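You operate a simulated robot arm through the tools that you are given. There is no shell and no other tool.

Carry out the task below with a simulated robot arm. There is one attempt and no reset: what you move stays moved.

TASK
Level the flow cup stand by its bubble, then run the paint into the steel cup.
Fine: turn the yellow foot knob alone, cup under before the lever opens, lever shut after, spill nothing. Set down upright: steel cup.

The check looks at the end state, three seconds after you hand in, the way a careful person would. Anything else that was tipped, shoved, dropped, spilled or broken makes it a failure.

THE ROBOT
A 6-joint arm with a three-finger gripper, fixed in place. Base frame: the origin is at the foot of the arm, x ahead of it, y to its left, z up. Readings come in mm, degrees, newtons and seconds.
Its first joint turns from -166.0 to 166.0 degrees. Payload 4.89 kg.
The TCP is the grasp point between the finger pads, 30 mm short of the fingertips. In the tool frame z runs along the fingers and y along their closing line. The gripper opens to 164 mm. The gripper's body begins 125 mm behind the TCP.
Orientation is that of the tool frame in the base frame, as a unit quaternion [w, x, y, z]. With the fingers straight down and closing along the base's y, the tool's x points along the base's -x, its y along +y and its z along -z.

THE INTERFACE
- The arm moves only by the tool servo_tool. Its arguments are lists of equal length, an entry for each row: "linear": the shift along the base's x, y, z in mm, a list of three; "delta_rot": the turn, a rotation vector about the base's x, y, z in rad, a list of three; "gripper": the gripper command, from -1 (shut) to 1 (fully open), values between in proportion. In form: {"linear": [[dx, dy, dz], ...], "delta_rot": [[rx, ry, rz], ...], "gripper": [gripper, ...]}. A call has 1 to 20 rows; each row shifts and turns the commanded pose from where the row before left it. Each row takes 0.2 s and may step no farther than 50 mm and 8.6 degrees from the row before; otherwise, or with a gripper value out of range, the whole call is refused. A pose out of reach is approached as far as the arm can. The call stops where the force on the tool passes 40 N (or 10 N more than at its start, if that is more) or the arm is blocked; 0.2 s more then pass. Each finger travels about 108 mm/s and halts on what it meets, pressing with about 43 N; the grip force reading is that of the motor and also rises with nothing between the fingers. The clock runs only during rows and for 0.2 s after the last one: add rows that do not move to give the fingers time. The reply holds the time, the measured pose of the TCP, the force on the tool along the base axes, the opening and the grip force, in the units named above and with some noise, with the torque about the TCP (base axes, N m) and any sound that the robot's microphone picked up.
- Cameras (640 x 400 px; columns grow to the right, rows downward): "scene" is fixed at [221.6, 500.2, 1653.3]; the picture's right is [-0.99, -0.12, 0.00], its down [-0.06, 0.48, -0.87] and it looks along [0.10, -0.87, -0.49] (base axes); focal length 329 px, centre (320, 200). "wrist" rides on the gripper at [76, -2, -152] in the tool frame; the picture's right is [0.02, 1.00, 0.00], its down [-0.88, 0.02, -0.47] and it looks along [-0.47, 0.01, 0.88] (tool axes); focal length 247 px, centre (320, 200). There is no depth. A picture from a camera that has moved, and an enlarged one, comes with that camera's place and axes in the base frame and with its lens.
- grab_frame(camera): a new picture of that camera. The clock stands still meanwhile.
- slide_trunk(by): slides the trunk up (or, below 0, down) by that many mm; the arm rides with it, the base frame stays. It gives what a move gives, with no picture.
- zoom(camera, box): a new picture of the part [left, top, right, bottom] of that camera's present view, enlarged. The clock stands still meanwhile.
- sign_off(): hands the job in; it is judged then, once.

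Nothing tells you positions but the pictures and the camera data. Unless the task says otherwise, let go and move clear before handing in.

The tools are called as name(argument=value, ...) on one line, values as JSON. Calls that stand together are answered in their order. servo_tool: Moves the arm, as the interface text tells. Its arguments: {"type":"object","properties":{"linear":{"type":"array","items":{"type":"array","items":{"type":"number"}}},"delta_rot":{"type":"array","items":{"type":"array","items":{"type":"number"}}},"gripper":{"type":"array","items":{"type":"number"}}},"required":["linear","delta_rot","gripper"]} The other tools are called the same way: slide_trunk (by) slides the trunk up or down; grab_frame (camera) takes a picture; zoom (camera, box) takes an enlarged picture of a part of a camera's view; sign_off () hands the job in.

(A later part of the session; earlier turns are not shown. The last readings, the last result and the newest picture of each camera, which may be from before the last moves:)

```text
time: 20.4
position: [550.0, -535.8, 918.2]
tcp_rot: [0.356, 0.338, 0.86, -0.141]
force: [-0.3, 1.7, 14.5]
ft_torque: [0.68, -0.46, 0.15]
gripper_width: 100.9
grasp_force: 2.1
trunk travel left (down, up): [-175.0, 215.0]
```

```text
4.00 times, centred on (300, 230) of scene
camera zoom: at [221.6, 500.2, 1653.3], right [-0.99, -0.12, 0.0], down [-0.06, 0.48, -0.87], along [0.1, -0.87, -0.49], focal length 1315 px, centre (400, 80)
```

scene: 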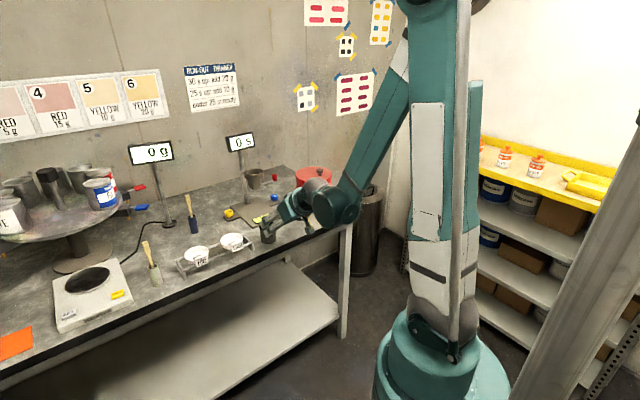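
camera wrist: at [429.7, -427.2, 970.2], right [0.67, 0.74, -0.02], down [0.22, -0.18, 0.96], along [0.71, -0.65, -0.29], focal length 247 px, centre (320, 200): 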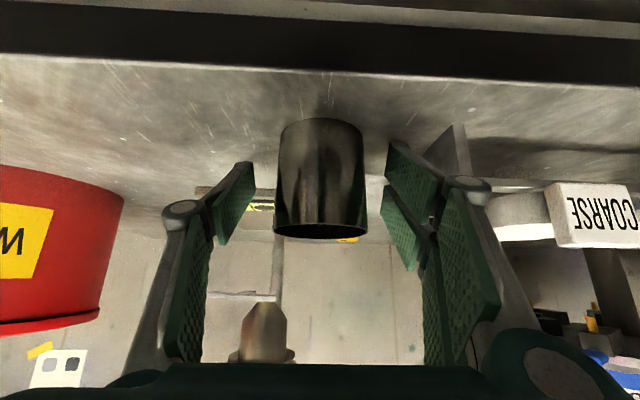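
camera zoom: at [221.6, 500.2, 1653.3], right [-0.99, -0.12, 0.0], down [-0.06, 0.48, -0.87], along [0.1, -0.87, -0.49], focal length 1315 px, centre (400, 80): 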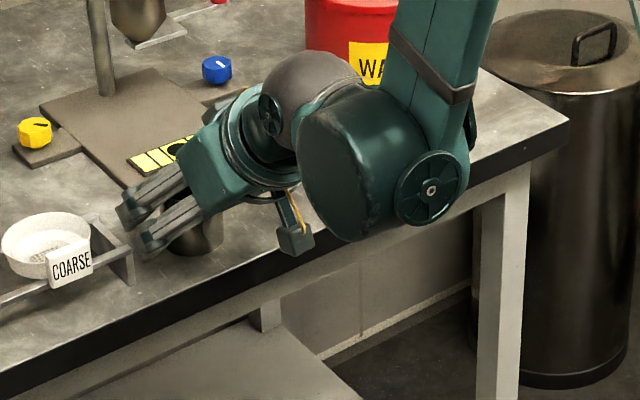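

The right finger is pressing down on the end of the sieve rack (14 N upward on the tool). I'll lift straight up off it, then narrow the opening.

servo_tool(linear=[[0, 0, 8], [0, 0, 7], [0, 0, 0]], delta_rot=[[0, 0, 0], [0, 0, 0], [0, 0, 0]], gripper=[0.2, 0.2, 0.2])

grab_frame(camera="wrist")

zoom(camera="scene", box=[170, 210, 290, 285])

```text
time: 21.2
position: [548.8, -535.8, 932.7]
tcp_rot: [0.356, 0.338, 0.86, -0.141]
force: [0.1, 0.0, 0.4]
ft_torque: [0.0, -0.01, 0.01]
gripper_width: 98.3
grasp_force: 0.0
trunk travel left (down, up): [-175.0, 215.0]
```

```text
taken
camera wrist: at [428.7, -427.1, 985.1], right [0.67, 0.74, -0.02], down [0.22, -0.18, 0.96], along [0.71, -0.64, -0.29], focal length 247 px, centre (320, 200)
```

wrist: 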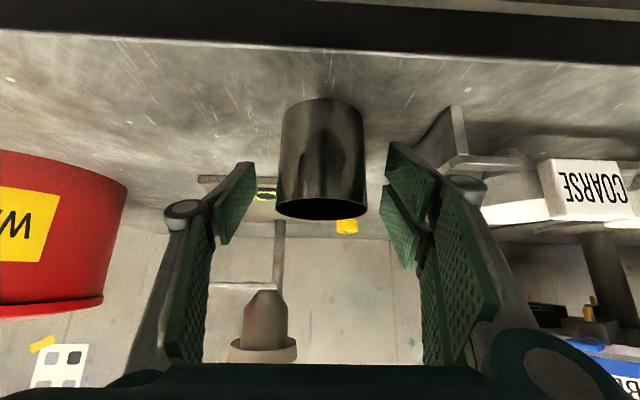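

```text
5.33 times, centred on (230, 248) of scene
camera zoom: at [221.6, 500.2, 1653.3], right [-0.99, -0.12, 0.0], down [-0.06, 0.48, -0.87], along [0.1, -0.87, -0.49], focal length 1754 px, centre (800, -53)
```

zoom: 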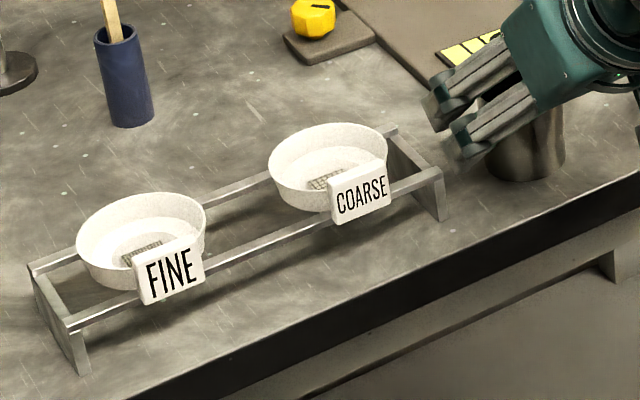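

The force is gone and the rack looks undisturbed. I'll narrow the opening to about 76 mm, nudge back, lower again and then grip.

servo_tool(linear=[[-1.5, 1.8, 0], [0, 0, 0], [0, 0, -7], [0, 0, -6], [0, 0, 0]], delta_rot=[[0, 0, 0], [0, 0, 0], [0, 0, 0], [0, 0, 0], [0, 0, 0]], gripper=[-0.07, -0.07, -0.07, -0.07, -0.07])

grab_frame(camera="wrist")

```text
time: 22.4
position: [547.5, -534.1, 920.6]
tcp_rot: [0.358, 0.337, 0.859, -0.14]
force: [5.4, -4.4, 29.9]
ft_torque: [0.71, -1.03, -0.08]
gripper_width: 77.7
grasp_force: 0.7
trunk travel left (down, up): [-175.0, 215.0]
```

```text
taken
camera wrist: at [427.8, -425.6, 972.3], right [0.67, 0.74, -0.02], down [0.22, -0.18, 0.96], along [0.71, -0.65, -0.29], focal length 247 px, centre (320, 200)
```

wrist: 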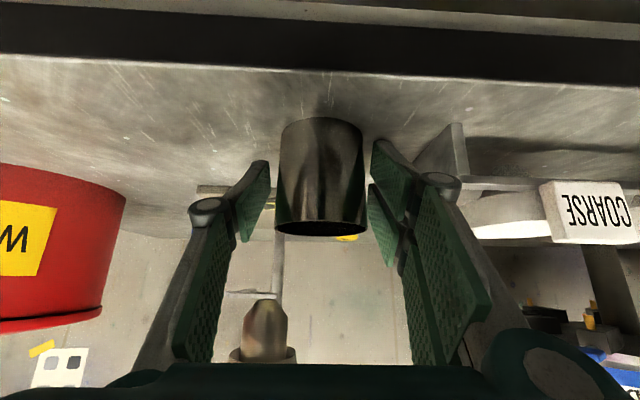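

The contact point follows the finger tip, so it is the bench itself, which must be near z≈888 rather than 875. I'll raise 6 mm and then close on the cup.

servo_tool(linear=[[0, 0, 6], [0, 0, 0]], delta_rot=[[0, 0, 0], [0, 0, 0]], gripper=[-0.07, -0.07])

servo_tool(linear=[[0, 0, 0], [0, 0, 0], [0, 0, 0]], delta_rot=[[0, 0, 0], [0, 0, 0], [0, 0, 0]], gripper=[-0.2, -0.35, -0.35])

grab_frame(camera="wrist")

```text
time: 23.0
position: [548.0, -534.1, 925.4]
tcp_rot: [0.356, 0.338, 0.86, -0.141]
force: [-0.1, -0.4, 0.0]
ft_torque: [0.0, 0.0, 0.02]
gripper_width: 76.3
grasp_force: 0.1
trunk travel left (down, up): [-175.0, 215.0]
```

```text
time: 23.8
position: [547.1, -533.4, 925.8]
tcp_rot: [0.356, 0.338, 0.86, -0.14]
force: [0.1, -0.2, -0.3]
ft_torque: [0.03, 0.0, 0.02]
gripper_width: 58.6
grasp_force: 43.4
trunk travel left (down, up): [-175.0, 215.0]
```

```text
taken
camera wrist: at [428.1, -425.7, 977.3], right [0.67, 0.74, -0.02], down [0.22, -0.18, 0.96], along [0.71, -0.64, -0.29], focal length 247 px, centre (320, 200)
```

wrist: 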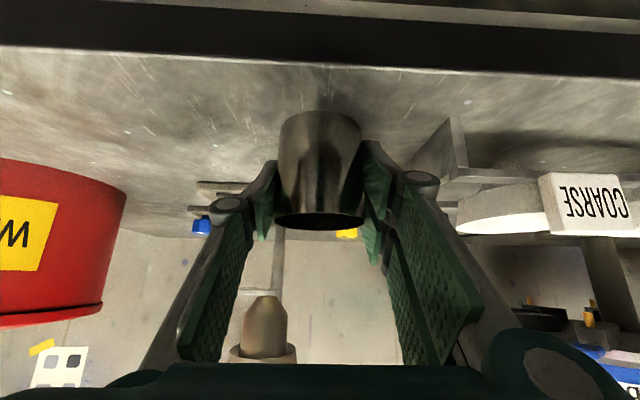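

The cup is gripped (58.6 mm, no side force). I'll lift it 40 mm straight up and look toward the nozzle and plate.

servo_tool(linear=[[0, 0, 15], [0, 0, 25], [0, 0, 0]], delta_rot=[[0, 0, 0], [0, 0, 0], [0, 0, 0]], gripper=[-0.35, -0.35, -0.35])

grab_frame(camera="wrist")

zoom(camera="wrist", box=[180, 150, 300, 370])

zoom(camera="scene", box=[220, 160, 340, 260])

```text
time: 24.6
position: [548.2, -533.0, 964.8]
tcp_rot: [0.356, 0.338, 0.86, -0.14]
force: [0.1, 0.3, -0.6]
ft_torque: [0.0, 0.03, -0.01]
gripper_width: 58.7
grasp_force: 42.9
trunk travel left (down, up): [-175.0, 215.0]
```

```text
taken
camera wrist: at [427.8, -424.9, 1017.2], right [0.67, 0.74, -0.02], down [0.22, -0.18, 0.96], along [0.71, -0.65, -0.29], focal length 247 px, centre (320, 200)
```

wrist: 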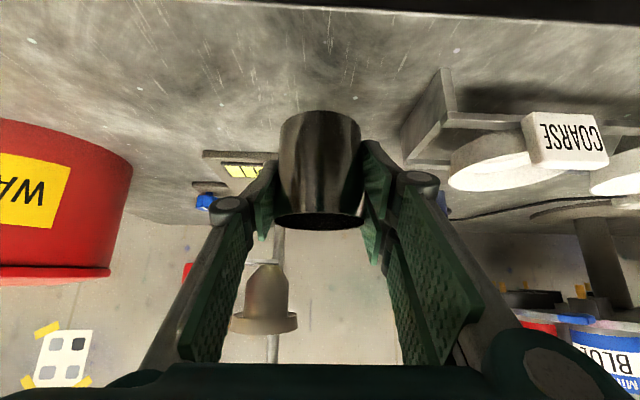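

```text
1.82 times, centred on (240, 260) of wrist
camera zoom: at [427.8, -424.9, 1017.2], right [0.67, 0.74, -0.02], down [0.22, -0.18, 0.96], along [0.71, -0.65, -0.29], focal length 449 px, centre (466, 91)
```

zoom: 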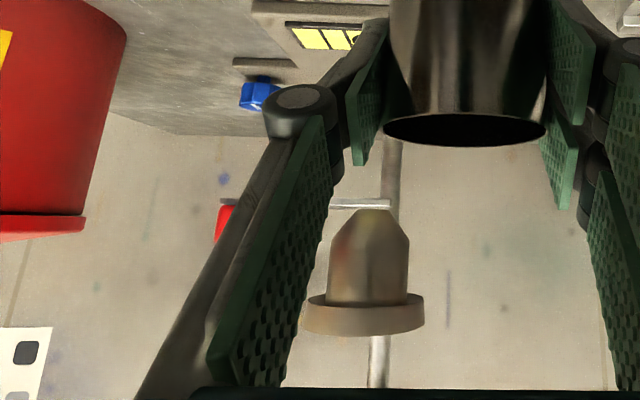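

```text
4.00 times, centred on (280, 210) of scene
camera zoom: at [221.6, 500.2, 1653.3], right [-0.99, -0.12, 0.0], down [-0.06, 0.48, -0.87], along [0.1, -0.87, -0.49], focal length 1315 px, centre (480, 160)
```

zoom: 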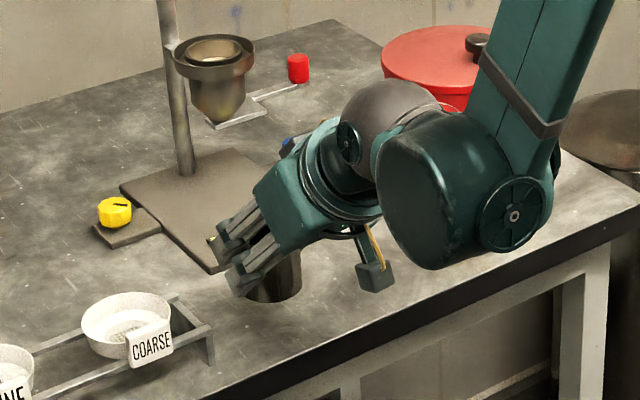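

The cup is held level with its base around z≈928. I put the nozzle at about (641,-710) with the shutter at z≈995. I'll carry the cup low over the vial and stop 20 mm short of the nozzle to check.

servo_tool(linear=[[10, -21, -8], [17, -35.5, -10], [17, -35.5, 0], [17, -35.5, 0], [17, -36, 0], [0, 0, 0]], delta_rot=[[0, 0, 0], [0, 0, 0], [0, 0, 0], [0, 0, 0], [0, 0, 0], [0, 0, 0]], gripper=[-0.35, -0.35, -0.35, -0.35, -0.35, -0.35])

grab_frame(camera="wrist")

zoom(camera="scene", box=[220, 160, 300, 230])

```text
time: 26.0
position: [626.4, -697.3, 948.7]
tcp_rot: [0.356, 0.338, 0.86, -0.141]
force: [0.1, -0.2, 0.4]
ft_torque: [0.0, 0.02, -0.05]
gripper_width: 58.8
grasp_force: 43.1
trunk travel left (down, up): [-175.0, 215.0]
```

```text
taken
camera wrist: at [507.4, -588.8, 1000.1], right [0.67, 0.74, -0.02], down [0.22, -0.18, 0.96], along [0.71, -0.64, -0.29], focal length 247 px, centre (320, 200)
```

wrist: 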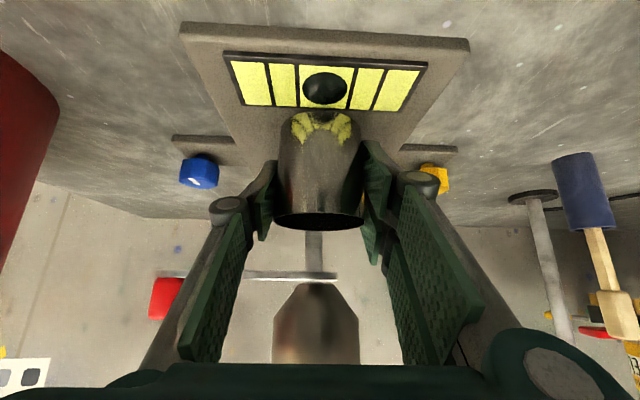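

```text
5.71 times, centred on (260, 195) of scene
camera zoom: at [221.6, 500.2, 1653.3], right [-0.99, -0.12, 0.0], down [-0.06, 0.48, -0.87], along [0.1, -0.87, -0.49], focal length 1879 px, centre (663, 229)
```

zoom: 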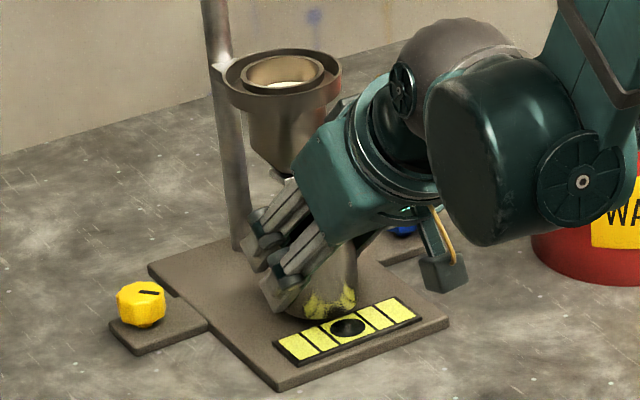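

The nozzle column lines up with the cup, and I need about 22 mm more forward. I'll lower a little past the vial, then slide under.

servo_tool(linear=[[0, 0, -8], [8, -7.3, 0], [8, -7.3, 0], [0, 0, 0]], delta_rot=[[0, 0, 0], [0, 0, 0], [0, 0, 0], [0, 0, 0]], gripper=[-0.35, -0.35, -0.35, -0.35])

zoom(camera="wrist", box=[220, 80, 420, 360])

zoom(camera="scene", box=[230, 165, 290, 225])

```text
time: 27.0
position: [641.7, -712.5, 939.8]
tcp_rot: [0.356, 0.338, 0.86, -0.14]
force: [-0.5, -0.3, -0.8]
ft_torque: [0.01, -0.03, -0.01]
gripper_width: 58.6
grasp_force: 42.7
trunk travel left (down, up): [-175.0, 215.0]
```

```text
1.43 times, centred on (320, 220) of wrist
camera zoom: at [522.2, -603.5, 992.0], right [0.67, 0.74, -0.02], down [0.22, -0.18, 0.96], along [0.71, -0.64, -0.29], focal length 353 px, centre (320, 171)
```

zoom: 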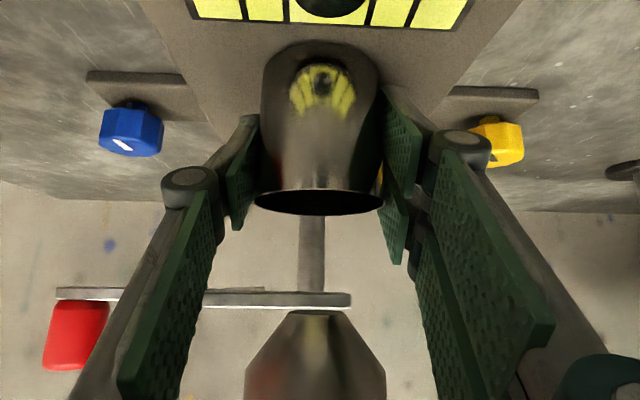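

```text
6.67 times, centred on (260, 195) of scene
camera zoom: at [221.6, 500.2, 1653.3], right [-0.99, -0.12, 0.0], down [-0.06, 0.48, -0.87], along [0.1, -0.87, -0.49], focal length 2192 px, centre (720, 233)
```

zoom: 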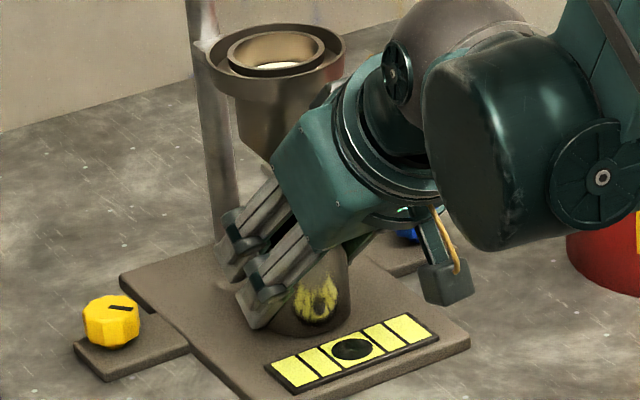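

The cup is laterally aligned and needs about 4 mm more forward to centre. Then I'll lower gently onto the plate.

servo_tool(linear=[[3, -2.7, 0], [0, 0, -2], [0, 0, -1.5], [0, 0, 0]], delta_rot=[[0, 0, 0], [0, 0, 0], [0, 0, 0], [0, 0, 0]], gripper=[-0.35, -0.35, -0.35, -0.35])

zoom(camera="wrist", box=[260, 80, 380, 160])

```text
time: 28.0
position: [643.5, -714.7, 937.6]
tcp_rot: [0.357, 0.337, 0.859, -0.141]
force: [3.6, -3.7, 13.4]
ft_torque: [0.13, -0.28, -0.13]
gripper_width: 58.8
grasp_force: 42.9
trunk travel left (down, up): [-175.0, 215.0]
```

```text
5.00 times, centred on (320, 120) of wrist
camera zoom: at [524.9, -605.8, 988.9], right [0.67, 0.74, -0.02], down [0.22, -0.18, 0.96], along [0.71, -0.65, -0.29], focal length 1235 px, centre (320, 600)
```

zoom: 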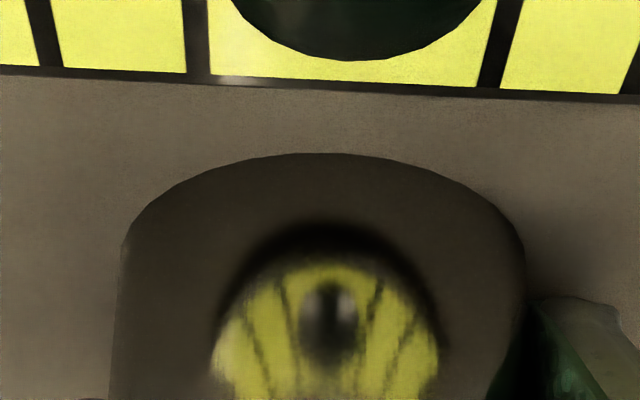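

The cup has met the plate (13 N). I'll ease off slightly and release it.

servo_tool(linear=[[0, 0, 0.8], [0, 0, 0], [0, 0, 0], [0, 0, 0]], delta_rot=[[0, 0, 0], [0, 0, 0], [0, 0, 0], [0, 0, 0]], gripper=[-0.35, -0.2, -0.1, -0.1])

grab_frame(camera="wrist")

zoom(camera="scene", box=[230, 165, 290, 225])

```text
time: 29.0
position: [644.7, -712.8, 938.1]
tcp_rot: [0.356, 0.338, 0.86, -0.14]
force: [0.4, -0.4, 0.0]
ft_torque: [0.02, 0.0, 0.0]
gripper_width: 73.5
grasp_force: 0.1
trunk travel left (down, up): [-175.0, 215.0]
```

```text
taken
camera wrist: at [524.8, -606.0, 989.2], right [0.67, 0.74, -0.02], down [0.22, -0.18, 0.96], along [0.71, -0.64, -0.29], focal length 247 px, centre (320, 200)
```

wrist: 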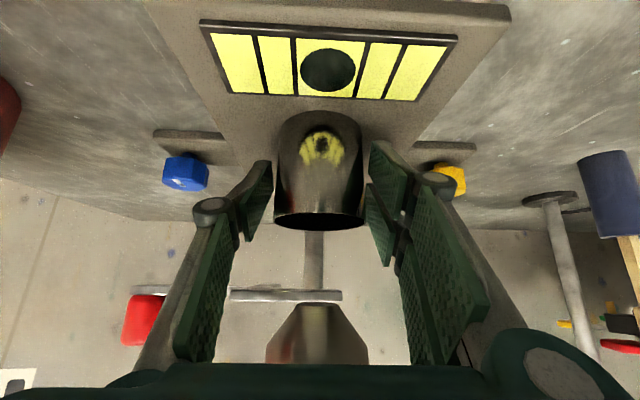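

```text
6.67 times, centred on (260, 195) of scene
camera zoom: at [221.6, 500.2, 1653.3], right [-0.99, -0.12, 0.0], down [-0.06, 0.48, -0.87], along [0.1, -0.87, -0.49], focal length 2192 px, centre (720, 233)
```

zoom: 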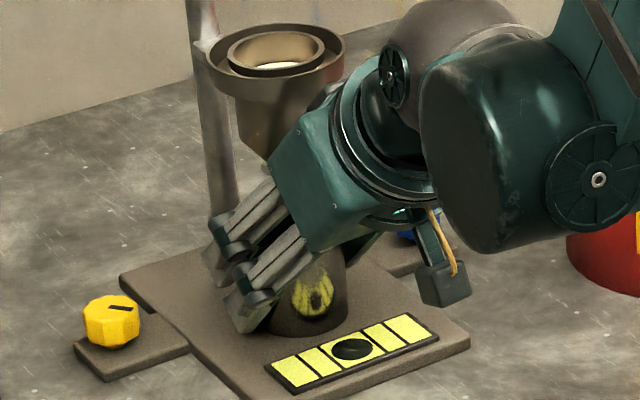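

The cup is released on the plate. I'll back off along the finger axis and view the cup, nozzle and lever.

servo_tool(linear=[[-15, 14, 20], [-20, 18.5, 26], [-22, 20.5, 26], [-22, 20.5, 26], [-22, 20.5, 26], [0, 0, 0]], delta_rot=[[0, 0, 0], [0, 0, 0], [0, 0, 0], [0, 0, 0], [0, 0, 0], [0, 0, 0]], gripper=[-0.1, -0.1, -0.1, -0.1, -0.1, -0.1])

grab_frame(camera="wrist")

zoom(camera="scene", box=[225, 155, 305, 225])

```text
time: 30.4
position: [543.9, -618.6, 1059.9]
tcp_rot: [0.357, 0.338, 0.859, -0.141]
force: [-0.7, 1.0, -0.1]
ft_torque: [-0.04, -0.02, -0.03]
gripper_width: 73.9
grasp_force: 0.2
trunk travel left (down, up): [-175.0, 215.0]
```

```text
taken
camera wrist: at [423.8, -511.5, 1112.5], right [0.67, 0.74, -0.02], down [0.22, -0.18, 0.96], along [0.71, -0.65, -0.29], focal length 247 px, centre (320, 200)
```

wrist: 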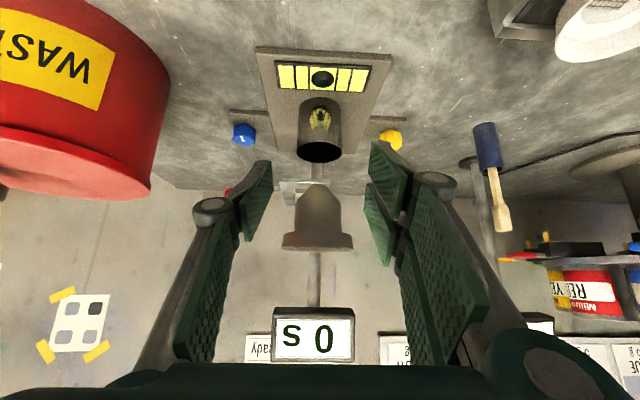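

```text
5.71 times, centred on (265, 190) of scene
camera zoom: at [221.6, 500.2, 1653.3], right [-0.99, -0.12, 0.0], down [-0.06, 0.48, -0.87], along [0.1, -0.87, -0.49], focal length 1879 px, centre (634, 257)
```

zoom: 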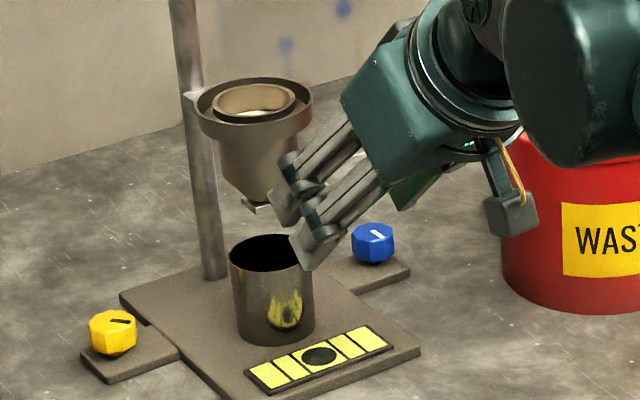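

The cup sits upright under the nozzle. Next I need a clear view of the lever, so I'll rise and tilt the camera back to look down at it.

servo_tool(linear=[[-10, 10, 40], [-10, 10, 40], [-10, 10, 40], [-10, 10, 40], [0, 0, 0], [0, 0, 0]], delta_rot=[[0.0893, 0.0958, 0], [0.0893, 0.0958, 0], [0.0893, 0.0958, 0], [0.0893, 0.0958, 0], [0, 0, 0], [0, 0, 0]], gripper=[1, 1, 1, 1, 1, 1])

grab_frame(camera="wrist")

zoom(camera="scene", box=[235, 160, 285, 200])

```text
time: 31.8
position: [503.8, -578.1, 1219.7]
tcp_rot: [0.122, 0.363, 0.923, -0.047]
force: [-0.2, -0.1, 0.4]
ft_torque: [-0.02, 0.01, 0.04]
gripper_width: 164.2
grasp_force: 0.1
trunk travel left (down, up): [-175.0, 215.0]
```

```text
taken
camera wrist: at [419.5, -503.3, 1346.1], right [0.67, 0.75, -0.01], down [0.55, -0.48, 0.68], along [0.51, -0.46, -0.73], focal length 247 px, centre (320, 200)
```

wrist: 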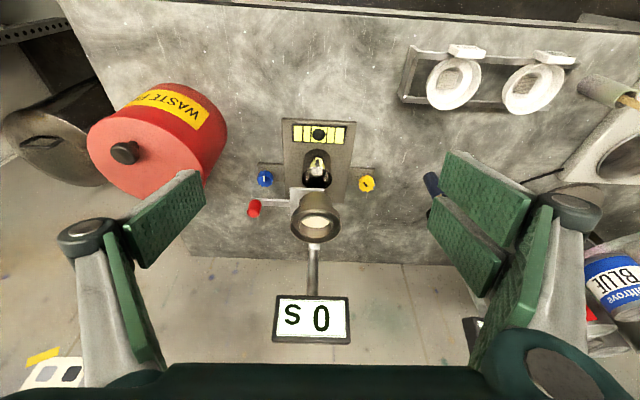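

```text
10.00 times, centred on (260, 180) of scene
camera zoom: at [221.6, 500.2, 1653.3], right [-0.99, -0.12, 0.0], down [-0.06, 0.48, -0.87], along [0.1, -0.87, -0.49], focal length 3288 px, centre (920, 400)
```

zoom: 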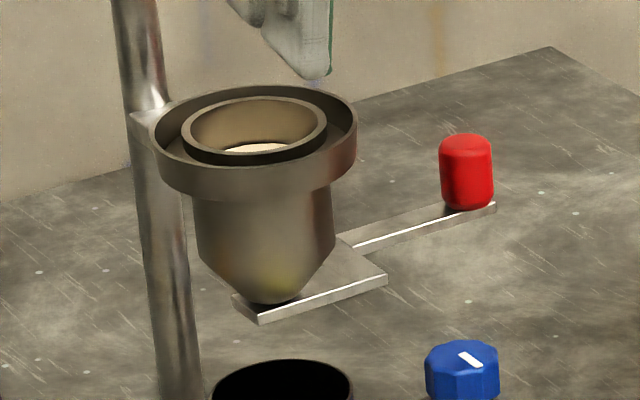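

zoom(camera="wrist", box=[230, 140, 350, 250])

zoom(camera="wrist", box=[240, 180, 310, 230])

```text
3.64 times, centred on (290, 195) of wrist
camera zoom: at [419.5, -503.3, 1346.1], right [0.67, 0.75, -0.01], down [0.55, -0.48, 0.68], along [0.51, -0.46, -0.73], focal length 898 px, centre (429, 218)
```

zoom: 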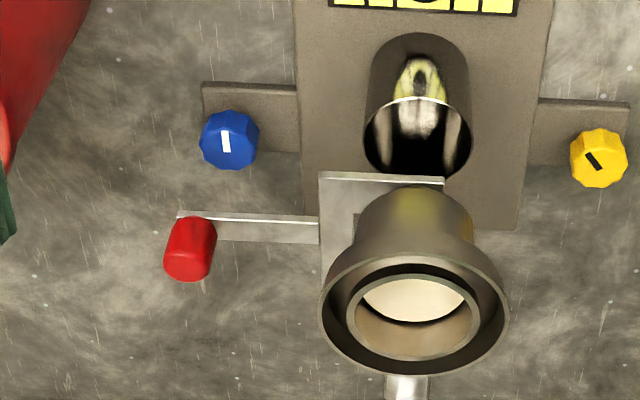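

```text
8.00 times, centred on (275, 205) of wrist
camera zoom: at [419.5, -503.3, 1346.1], right [0.67, 0.75, -0.01], down [0.55, -0.48, 0.68], along [0.51, -0.46, -0.73], focal length 1976 px, centre (680, 160)
```

zoom: 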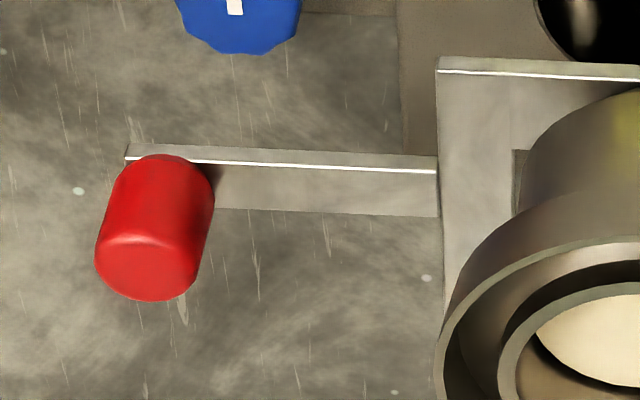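

The lever is a flat gate under the nozzle with an arm running to the upright red knob at about (580,-816), z≈1002–1030. I'll approach from above, leaning away from the display, with the fingers straddling the red knob.

servo_tool(linear=[[0, -45, 0], [15, -45, -10], [20, -45, -10], [18, -45, -10], [17, -45, -10], [0, -7, -20], [0, 0, -30], [0, 0, 0]], delta_rot=[[-0.0597, -0.064, 0], [-0.0597, -0.064, 0], [0, 0, 0], [0, 0, 0], [0, 0, 0], [0, 0, 0], [0, 0, 0], [0, 0, 0]], gripper=[-0.27, -0.27, -0.27, -0.27, -0.27, -0.27, -0.27, -0.27])

grab_frame(camera="wrist")

zoom(camera="scene", box=[220, 120, 320, 220])

```text
refused: row 3 steps farther than a row can; nothing moved
```

```text
taken
camera wrist: at [419.5, -503.3, 1346.1], right [0.67, 0.75, -0.01], down [0.55, -0.48, 0.68], along [0.51, -0.46, -0.73], focal length 247 px, centre (320, 200)
```

wrist: 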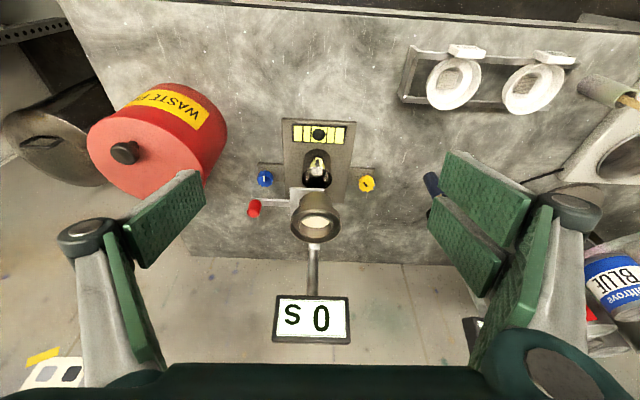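

```text
4.00 times, centred on (270, 170) of scene
camera zoom: at [221.6, 500.2, 1653.3], right [-0.99, -0.12, 0.0], down [-0.06, 0.48, -0.87], along [0.1, -0.87, -0.49], focal length 1315 px, centre (520, 320)
```

zoom: 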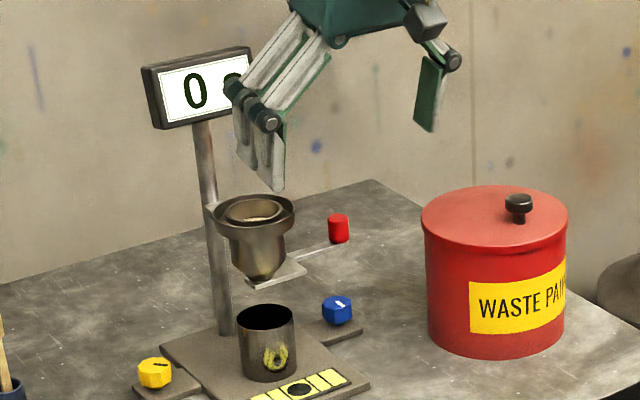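

One row was too long and nothing moved. The plan stands, so I'll send it with shorter steps.

servo_tool(linear=[[0, -40, 0], [12, -40, 0], [14, -40, -10], [14, -40, -10], [14, -36, -10], [16, -36, -20], [0, 0, -30], [0, 0, -30], [0, 0, 0]], delta_rot=[[-0.0597, -0.064, 0], [-0.0597, -0.064, 0], [0, 0, 0], [0, 0, 0], [0, 0, 0], [0, 0, 0], [0, 0, 0], [0, 0, 0], [0, 0, 0]], gripper=[-0.27, -0.27, -0.27, -0.27, -0.27, -0.27, -0.27, -0.27, -0.27])

grab_frame(camera="wrist")

zoom(camera="scene", box=[220, 120, 320, 220])

```text
time: 33.8
position: [573.3, -811.7, 1109.5]
tcp_rot: [0.201, 0.357, 0.909, -0.08]
force: [0.1, -0.4, 0.9]
ft_torque: [0.02, 0.03, -0.01]
gripper_width: 59.5
grasp_force: 0.0
trunk travel left (down, up): [-175.0, 215.0]
```

```text
taken
camera wrist: at [474.5, -722.1, 1214.3], right [0.67, 0.75, -0.01], down [0.45, -0.39, 0.8], along [0.59, -0.54, -0.6], focal length 247 px, centre (320, 200)
```

wrist: 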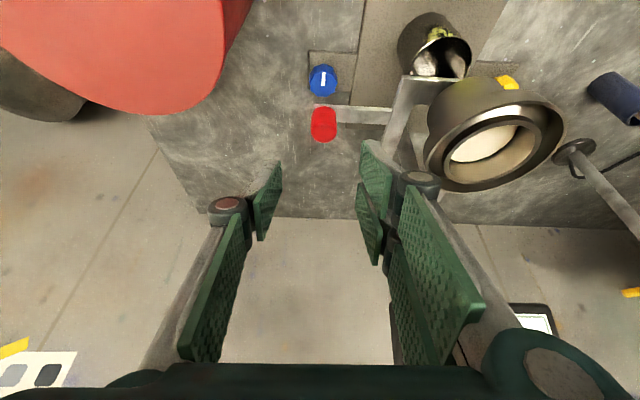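

```text
4.00 times, centred on (270, 170) of scene
camera zoom: at [221.6, 500.2, 1653.3], right [-0.99, -0.12, 0.0], down [-0.06, 0.48, -0.87], along [0.1, -0.87, -0.49], focal length 1315 px, centre (520, 320)
```

zoom: 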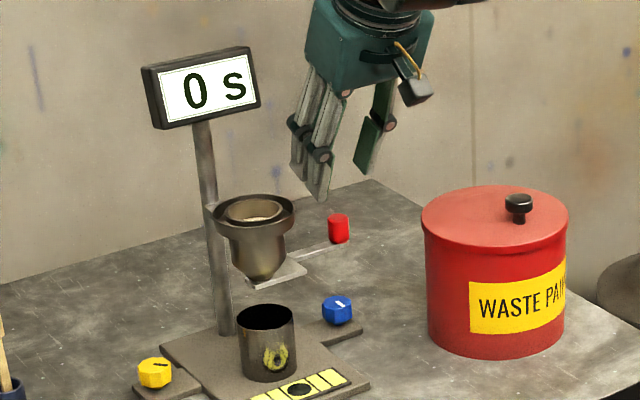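

The red knob lies directly between the fingers' path. I'll lower to just above engagement and check.

servo_tool(linear=[[1.5, 0.8, -25], [0, 0, -25], [0, 0, -12], [0, 0, 0]], delta_rot=[[0, 0, 0], [0, 0, 0], [0, 0, 0], [0, 0, 0]], gripper=[-0.27, -0.27, -0.27, -0.27])

zoom(camera="wrist", box=[220, 80, 420, 260])

zoom(camera="scene", box=[235, 150, 305, 200])

```text
time: 34.8
position: [575.6, -812.1, 1049.2]
tcp_rot: [0.201, 0.357, 0.909, -0.08]
force: [0.5, -1.1, -0.3]
ft_torque: [0.04, 0.03, 0.0]
gripper_width: 59.9
grasp_force: 0.1
trunk travel left (down, up): [-175.0, 215.0]
```

```text
2.22 times, centred on (320, 170) of wrist
camera zoom: at [476.0, -722.3, 1152.5], right [0.67, 0.75, -0.01], down [0.45, -0.39, 0.8], along [0.59, -0.54, -0.6], focal length 549 px, centre (320, 267)
```

zoom: 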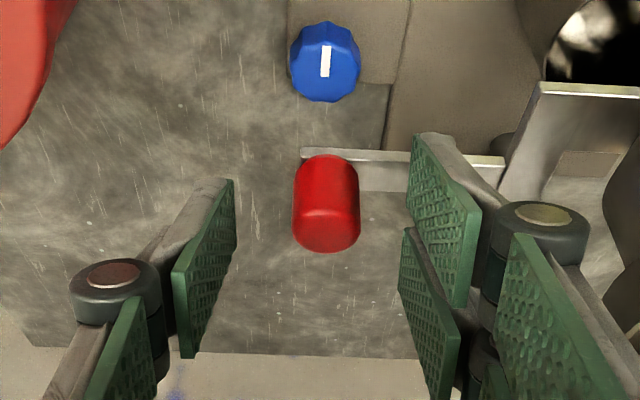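

```text
8.00 times, centred on (270, 175) of scene
camera zoom: at [221.6, 500.2, 1653.3], right [-0.99, -0.12, 0.0], down [-0.06, 0.48, -0.87], along [0.1, -0.87, -0.49], focal length 2631 px, centre (720, 400)
```

zoom: 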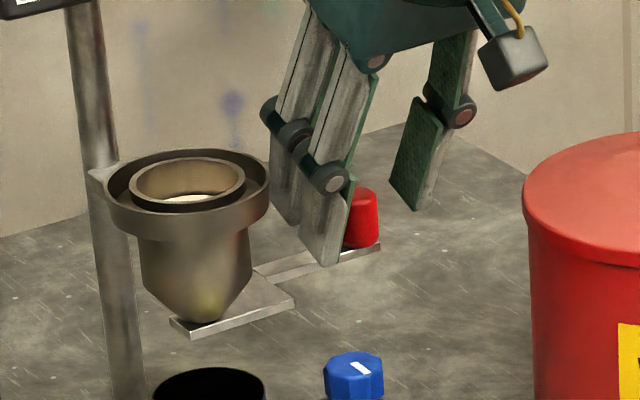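

I notice what looks like an opening in the gate plate. I'll zoom in before touching the lever.

zoom(camera="wrist", box=[370, 110, 450, 170])

zoom(camera="scene", box=[250, 175, 280, 195])

grab_frame(camera="wrist")

```text
6.67 times, centred on (410, 140) of wrist
camera zoom: at [476.0, -722.3, 1152.5], right [0.67, 0.75, -0.01], down [0.45, -0.39, 0.8], along [0.59, -0.54, -0.6], focal length 1646 px, centre (-280, 600)
```

zoom: 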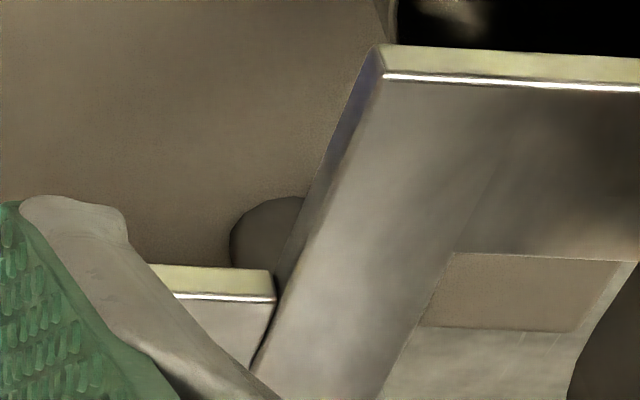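

```text
16.00 times, centred on (265, 185) of scene
camera zoom: at [221.6, 500.2, 1653.3], right [-0.99, -0.12, 0.0], down [-0.06, 0.48, -0.87], along [0.1, -0.87, -0.49], focal length 5261 px, centre (1200, 440)
```

zoom: 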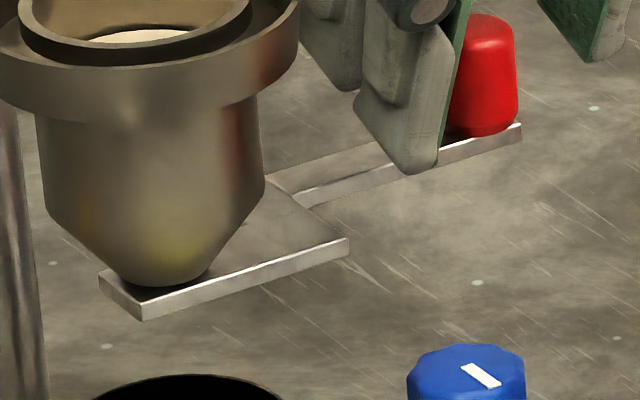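

```text
taken
camera wrist: at [476.0, -722.3, 1152.5], right [0.67, 0.75, -0.01], down [0.45, -0.39, 0.8], along [0.59, -0.54, -0.6], focal length 247 px, centre (320, 200)
```

wrist: 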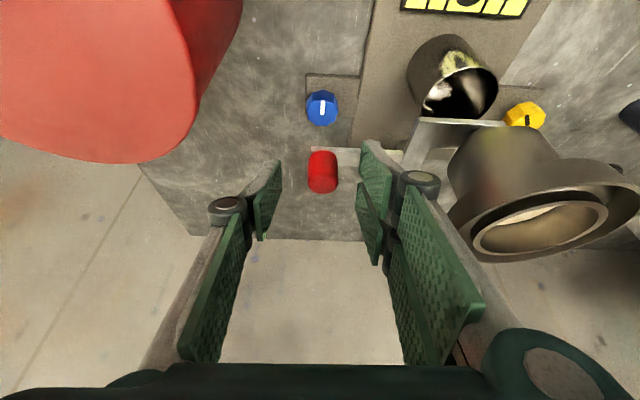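

The gate looks like a flat bar under the nozzle, cranked back to the arm and knob. Its travel direction is unclear, so I'll grip the knob and probe gently. First I'll lower the last bit and close.

servo_tool(linear=[[0, 0, -5], [0, 0, -4], [0, 0, 0], [0, 0, 0]], delta_rot=[[0, 0, 0], [0, 0, 0], [0, 0, 0], [0, 0, 0]], gripper=[-0.27, -0.27, -0.4, -0.5])

zoom(camera="wrist", box=[240, 100, 440, 260])

zoom(camera="scene", box=[245, 165, 285, 195])

```text
time: 35.8
position: [573.2, -810.5, 1039.1]
tcp_rot: [0.202, 0.357, 0.909, -0.079]
force: [0.6, 0.1, -0.3]
ft_torque: [0.0, -0.01, 0.0]
gripper_width: 40.9
grasp_force: 0.0
trunk travel left (down, up): [-175.0, 215.0]
```

```text
2.50 times, centred on (340, 180) of wrist
camera zoom: at [475.6, -722.0, 1144.0], right [0.67, 0.75, -0.01], down [0.45, -0.39, 0.8], along [0.59, -0.54, -0.6], focal length 617 px, centre (270, 250)
```

zoom: 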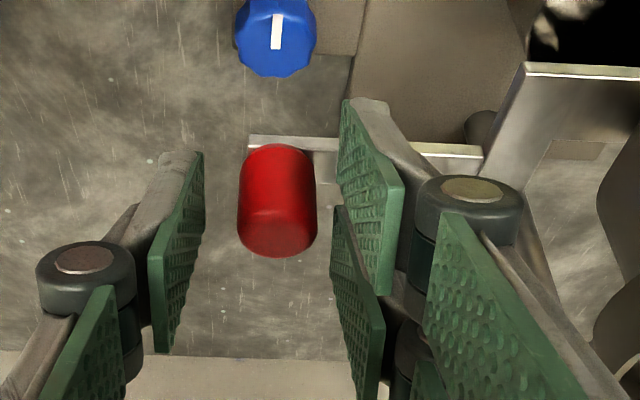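

```text
13.33 times, centred on (265, 180) of scene
camera zoom: at [221.6, 500.2, 1653.3], right [-0.99, -0.12, 0.0], down [-0.06, 0.48, -0.87], along [0.1, -0.87, -0.49], focal length 4384 px, centre (1053, 467)
```

zoom: 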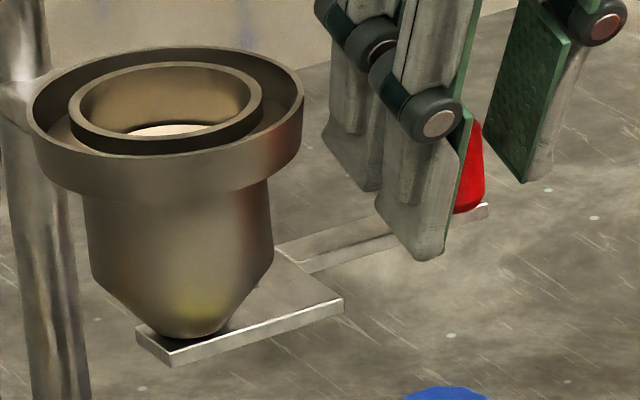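

The knob (≈23 mm) is about 2 mm off centre toward +r. I'll correct and close.

servo_tool(linear=[[1.3, 1.4, 0], [0, 0, 0], [0, 0, 0], [0, 0, 0]], delta_rot=[[0, 0, 0], [0, 0, 0], [0, 0, 0], [0, 0, 0]], gripper=[-0.5, -0.65, -0.8, -0.8])

grab_frame(camera="wrist")

zoom(camera="scene", box=[235, 165, 285, 225])

```text
time: 36.8
position: [577.2, -810.5, 1038.9]
tcp_rot: [0.201, 0.357, 0.909, -0.079]
force: [0.9, -1.2, 0.6]
ft_torque: [-0.16, -0.08, -0.06]
gripper_width: 22.7
grasp_force: 44.9
trunk travel left (down, up): [-175.0, 215.0]
```

```text
taken
camera wrist: at [477.2, -720.6, 1143.9], right [0.67, 0.75, -0.01], down [0.45, -0.39, 0.8], along [0.59, -0.54, -0.6], focal length 247 px, centre (320, 200)
```

wrist: 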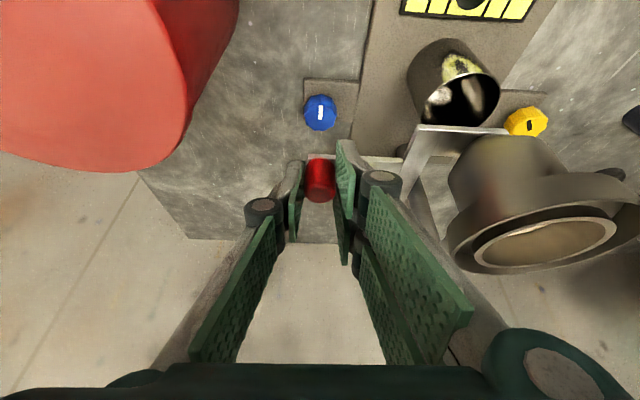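

```text
6.67 times, centred on (260, 195) of scene
camera zoom: at [221.6, 500.2, 1653.3], right [-0.99, -0.12, 0.0], down [-0.06, 0.48, -0.87], along [0.1, -0.87, -0.49], focal length 2192 px, centre (720, 233)
```

zoom: 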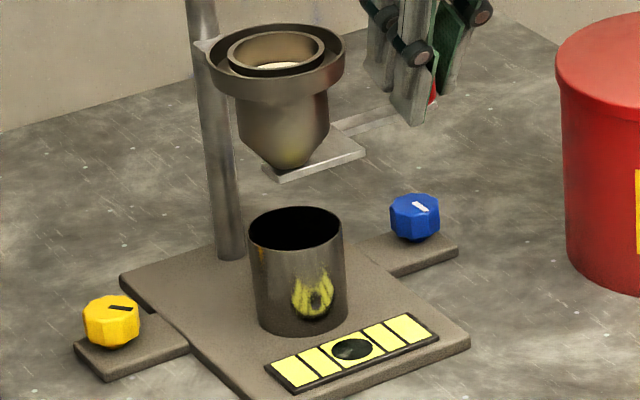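

The knob is gripped with almost no load. I'll start a gentle probe, 1 mm outward along the arm (away from the nozzle).

servo_tool(linear=[[-0.7, -0.7, 0], [0, 0, 0]], delta_rot=[[0, 0, 0], [0, 0, 0]], gripper=[-0.8, -0.8])

servo_tool(linear=[[0.7, 0.7, 0], [0, 0, 0]], delta_rot=[[0, 0, 0], [0, 0, 0]], gripper=[-0.8, -0.8])

servo_tool(linear=[[-0.7, 0.7, 0], [0, 0, 0]], delta_rot=[[0, 0, 0], [0, 0, 0]], gripper=[-0.8, -0.8])

```text
time: 37.4
position: [576.5, -809.8, 1040.1]
tcp_rot: [0.202, 0.357, 0.908, -0.08]
force: [9.4, 0.8, 2.1]
ft_torque: [-0.06, -0.2, 0.05]
gripper_width: 23.1
grasp_force: 45.1
trunk travel left (down, up): [-175.0, 215.0]
```

```text
time: 38.0
position: [576.2, -810.0, 1038.6]
tcp_rot: [0.201, 0.357, 0.909, -0.079]
force: [8.4, -1.9, 0.5]
ft_torque: [-0.23, -0.26, 0.05]
gripper_width: 22.8
grasp_force: 44.8
trunk travel left (down, up): [-175.0, 215.0]
```

```text
time: 38.6
position: [577.2, -808.2, 1039.8]
tcp_rot: [0.202, 0.357, 0.909, -0.079]
force: [19.1, -7.6, 7.3]
ft_torque: [-0.33, -0.46, 0.01]
gripper_width: 22.5
grasp_force: 45.4
trunk travel left (down, up): [-175.0, 215.0]
```

The n direction is stiff, while along the arm it looks like sliding friction. I'll restore n and continue probing along the arm in both directions.

servo_tool(linear=[[0.7, -0.7, 0], [0.3, -0.3, 0], [0, 0, 0]], delta_rot=[[0, 0, 0], [0, 0, 0], [0, 0, 0]], gripper=[-0.8, -0.8, -0.8])

servo_tool(linear=[[0.7, 0.7, 0], [0.7, 0.7, 0], [0, 0, 0]], delta_rot=[[0, 0, 0], [0, 0, 0], [0, 0, 0]], gripper=[-0.8, -0.8, -0.8])

servo_tool(linear=[[-0.7, -0.7, 0], [-0.7, -0.7, 0], [-0.7, -0.7, 0], [-0.7, -0.7, 0], [0, 0, 0]], delta_rot=[[0, 0, 0], [0, 0, 0], [0, 0, 0], [0, 0, 0], [0, 0, 0]], gripper=[-0.8, -0.8, -0.8, -0.8, -0.8])

zoom(camera="scene", box=[235, 165, 285, 225])

```text
time: 39.4
position: [576.4, -809.8, 1039.8]
tcp_rot: [0.201, 0.357, 0.909, -0.08]
force: [5.7, 5.5, 4.8]
ft_torque: [0.28, 0.23, 0.39]
gripper_width: 23.2
grasp_force: 44.5
trunk travel left (down, up): [-175.0, 215.0]
```

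```text
time: 40.2
position: [576.7, -810.1, 1039.7]
tcp_rot: [0.201, 0.359, 0.908, -0.08]
force: [-15.3, -3.6, 0.8]
ft_torque: [-0.16, 0.42, -0.18]
gripper_width: 23.1
grasp_force: 44.6
trunk travel left (down, up): [-175.0, 215.0]
```

```text
time: 41.4
position: [576.7, -811.7, 1039.6]
tcp_rot: [0.202, 0.356, 0.909, -0.079]
force: [6.2, 4.0, -3.6]
ft_torque: [0.08, -0.1, 0.37]
gripper_width: 23.2
grasp_force: 45.4
trunk travel left (down, up): [-175.0, 215.0]
```

```text
6.67 times, centred on (260, 195) of scene
camera zoom: at [221.6, 500.2, 1653.3], right [-0.99, -0.12, 0.0], down [-0.06, 0.48, -0.87], along [0.1, -0.87, -0.49], focal length 2192 px, centre (720, 233)
```

zoom: 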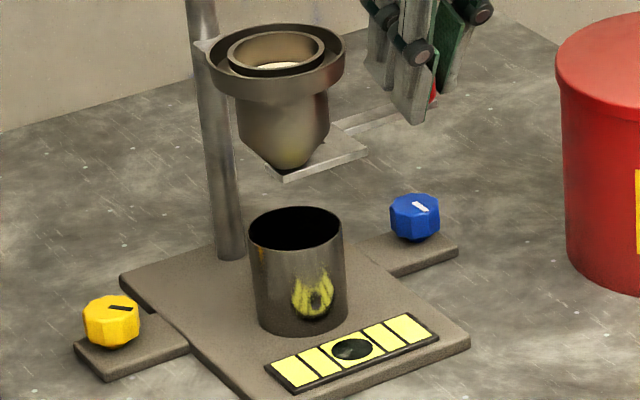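

Pulling outward slides with only about 7 N of friction, and inward is a hard stop, so the lever opens by pulling away from the nozzle. The cup is in place, so I'll pull it 20 mm and look.

servo_tool(linear=[[-3.5, -3.55, 0], [-3.5, -3.55, 0], [-3.5, -3.55, 0], [-3.5, -3.55, 0], [0, 0, 0]], delta_rot=[[0, 0, 0], [0, 0, 0], [0, 0, 0], [0, 0, 0], [0, 0, 0]], gripper=[-0.8, -0.8, -0.8, -0.8, -0.8])

zoom(camera="scene", box=[235, 165, 285, 225])

grab_frame(camera="wrist")

```text
time: 41.9
position: [577.0, -815.3, 1039.5]
tcp_rot: [0.204, 0.356, 0.908, -0.078]
force: [13.3, 2.6, -5.2]
ft_torque: [0.03, -0.15, -0.04]
gripper_width: 22.9
grasp_force: 44.7
trunk travel left (down, up): [-175.0, 215.0]
stopped in row 2: the force on the tool passed its limit at 45 N (the readings are from after the stop); the commanded pose is now the measured one
```

```text
6.67 times, centred on (260, 195) of scene
camera zoom: at [221.6, 500.2, 1653.3], right [-0.99, -0.12, 0.0], down [-0.06, 0.48, -0.87], along [0.1, -0.87, -0.49], focal length 2192 px, centre (720, 233)
```

zoom: 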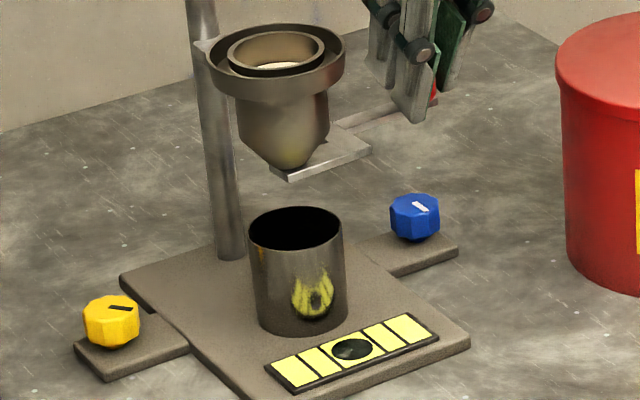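

```text
taken
camera wrist: at [476.7, -725.7, 1143.5], right [0.66, 0.75, -0.01], down [0.45, -0.39, 0.8], along [0.6, -0.54, -0.6], focal length 247 px, centre (320, 200)
```

wrist: 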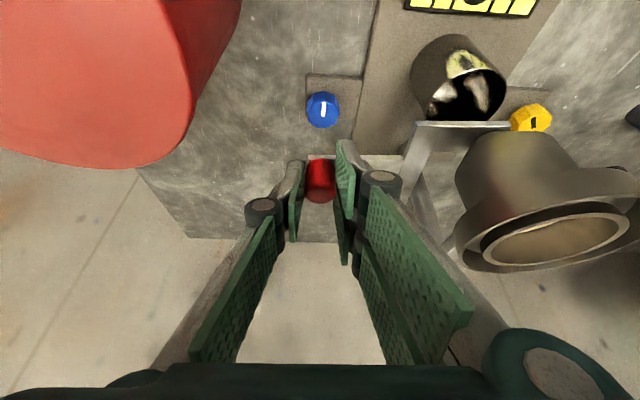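

The knob actually moved along −y, so the lever swings on an arc about a pivot near the post rather than sliding straight. I'll follow that arc in small steps.

servo_tool(linear=[[0.7, 0, 0], [0, -2, 0], [0, -2, 0], [0, 0, 0]], delta_rot=[[0, 0, 0], [0, 0, 0], [0, 0, 0], [0, 0, 0]], gripper=[-0.8, -0.8, -0.8, -0.8])

zoom(camera="scene", box=[235, 165, 285, 225])

zoom(camera="wrist", box=[270, 100, 470, 260])

```text
time: 42.9
position: [576.7, -818.7, 1039.7]
tcp_rot: [0.203, 0.356, 0.909, -0.078]
force: [23.7, 6.0, -4.7]
ft_torque: [0.1, -0.41, 0.16]
gripper_width: 23.1
grasp_force: 45.1
trunk travel left (down, up): [-175.0, 215.0]
```

```text
6.67 times, centred on (260, 195) of scene
camera zoom: at [221.6, 500.2, 1653.3], right [-0.99, -0.12, 0.0], down [-0.06, 0.48, -0.87], along [0.1, -0.87, -0.49], focal length 2192 px, centre (720, 233)
```

zoom: 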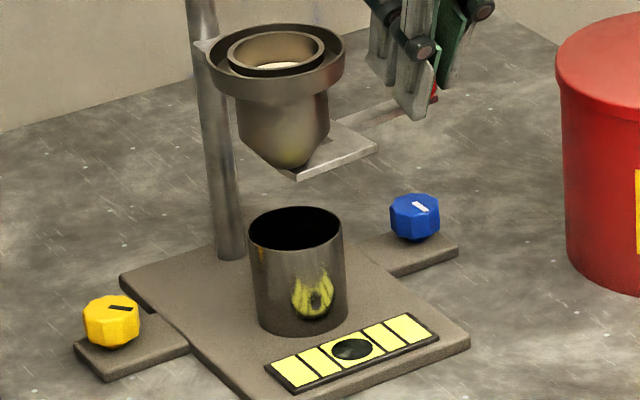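

```text
2.50 times, centred on (370, 180) of wrist
camera zoom: at [477.2, -729.7, 1143.6], right [0.66, 0.75, -0.01], down [0.45, -0.39, 0.8], along [0.6, -0.54, -0.6], focal length 617 px, centre (195, 250)
```

zoom: 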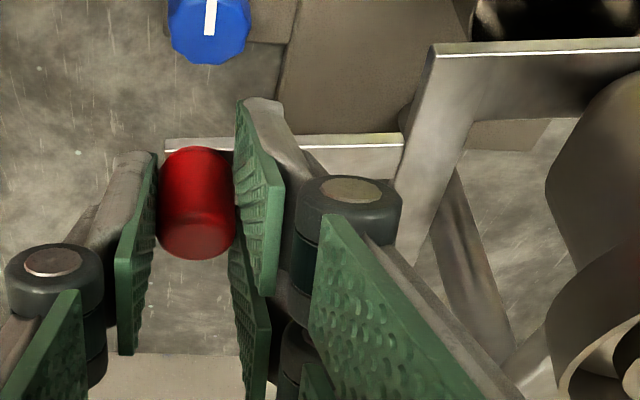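

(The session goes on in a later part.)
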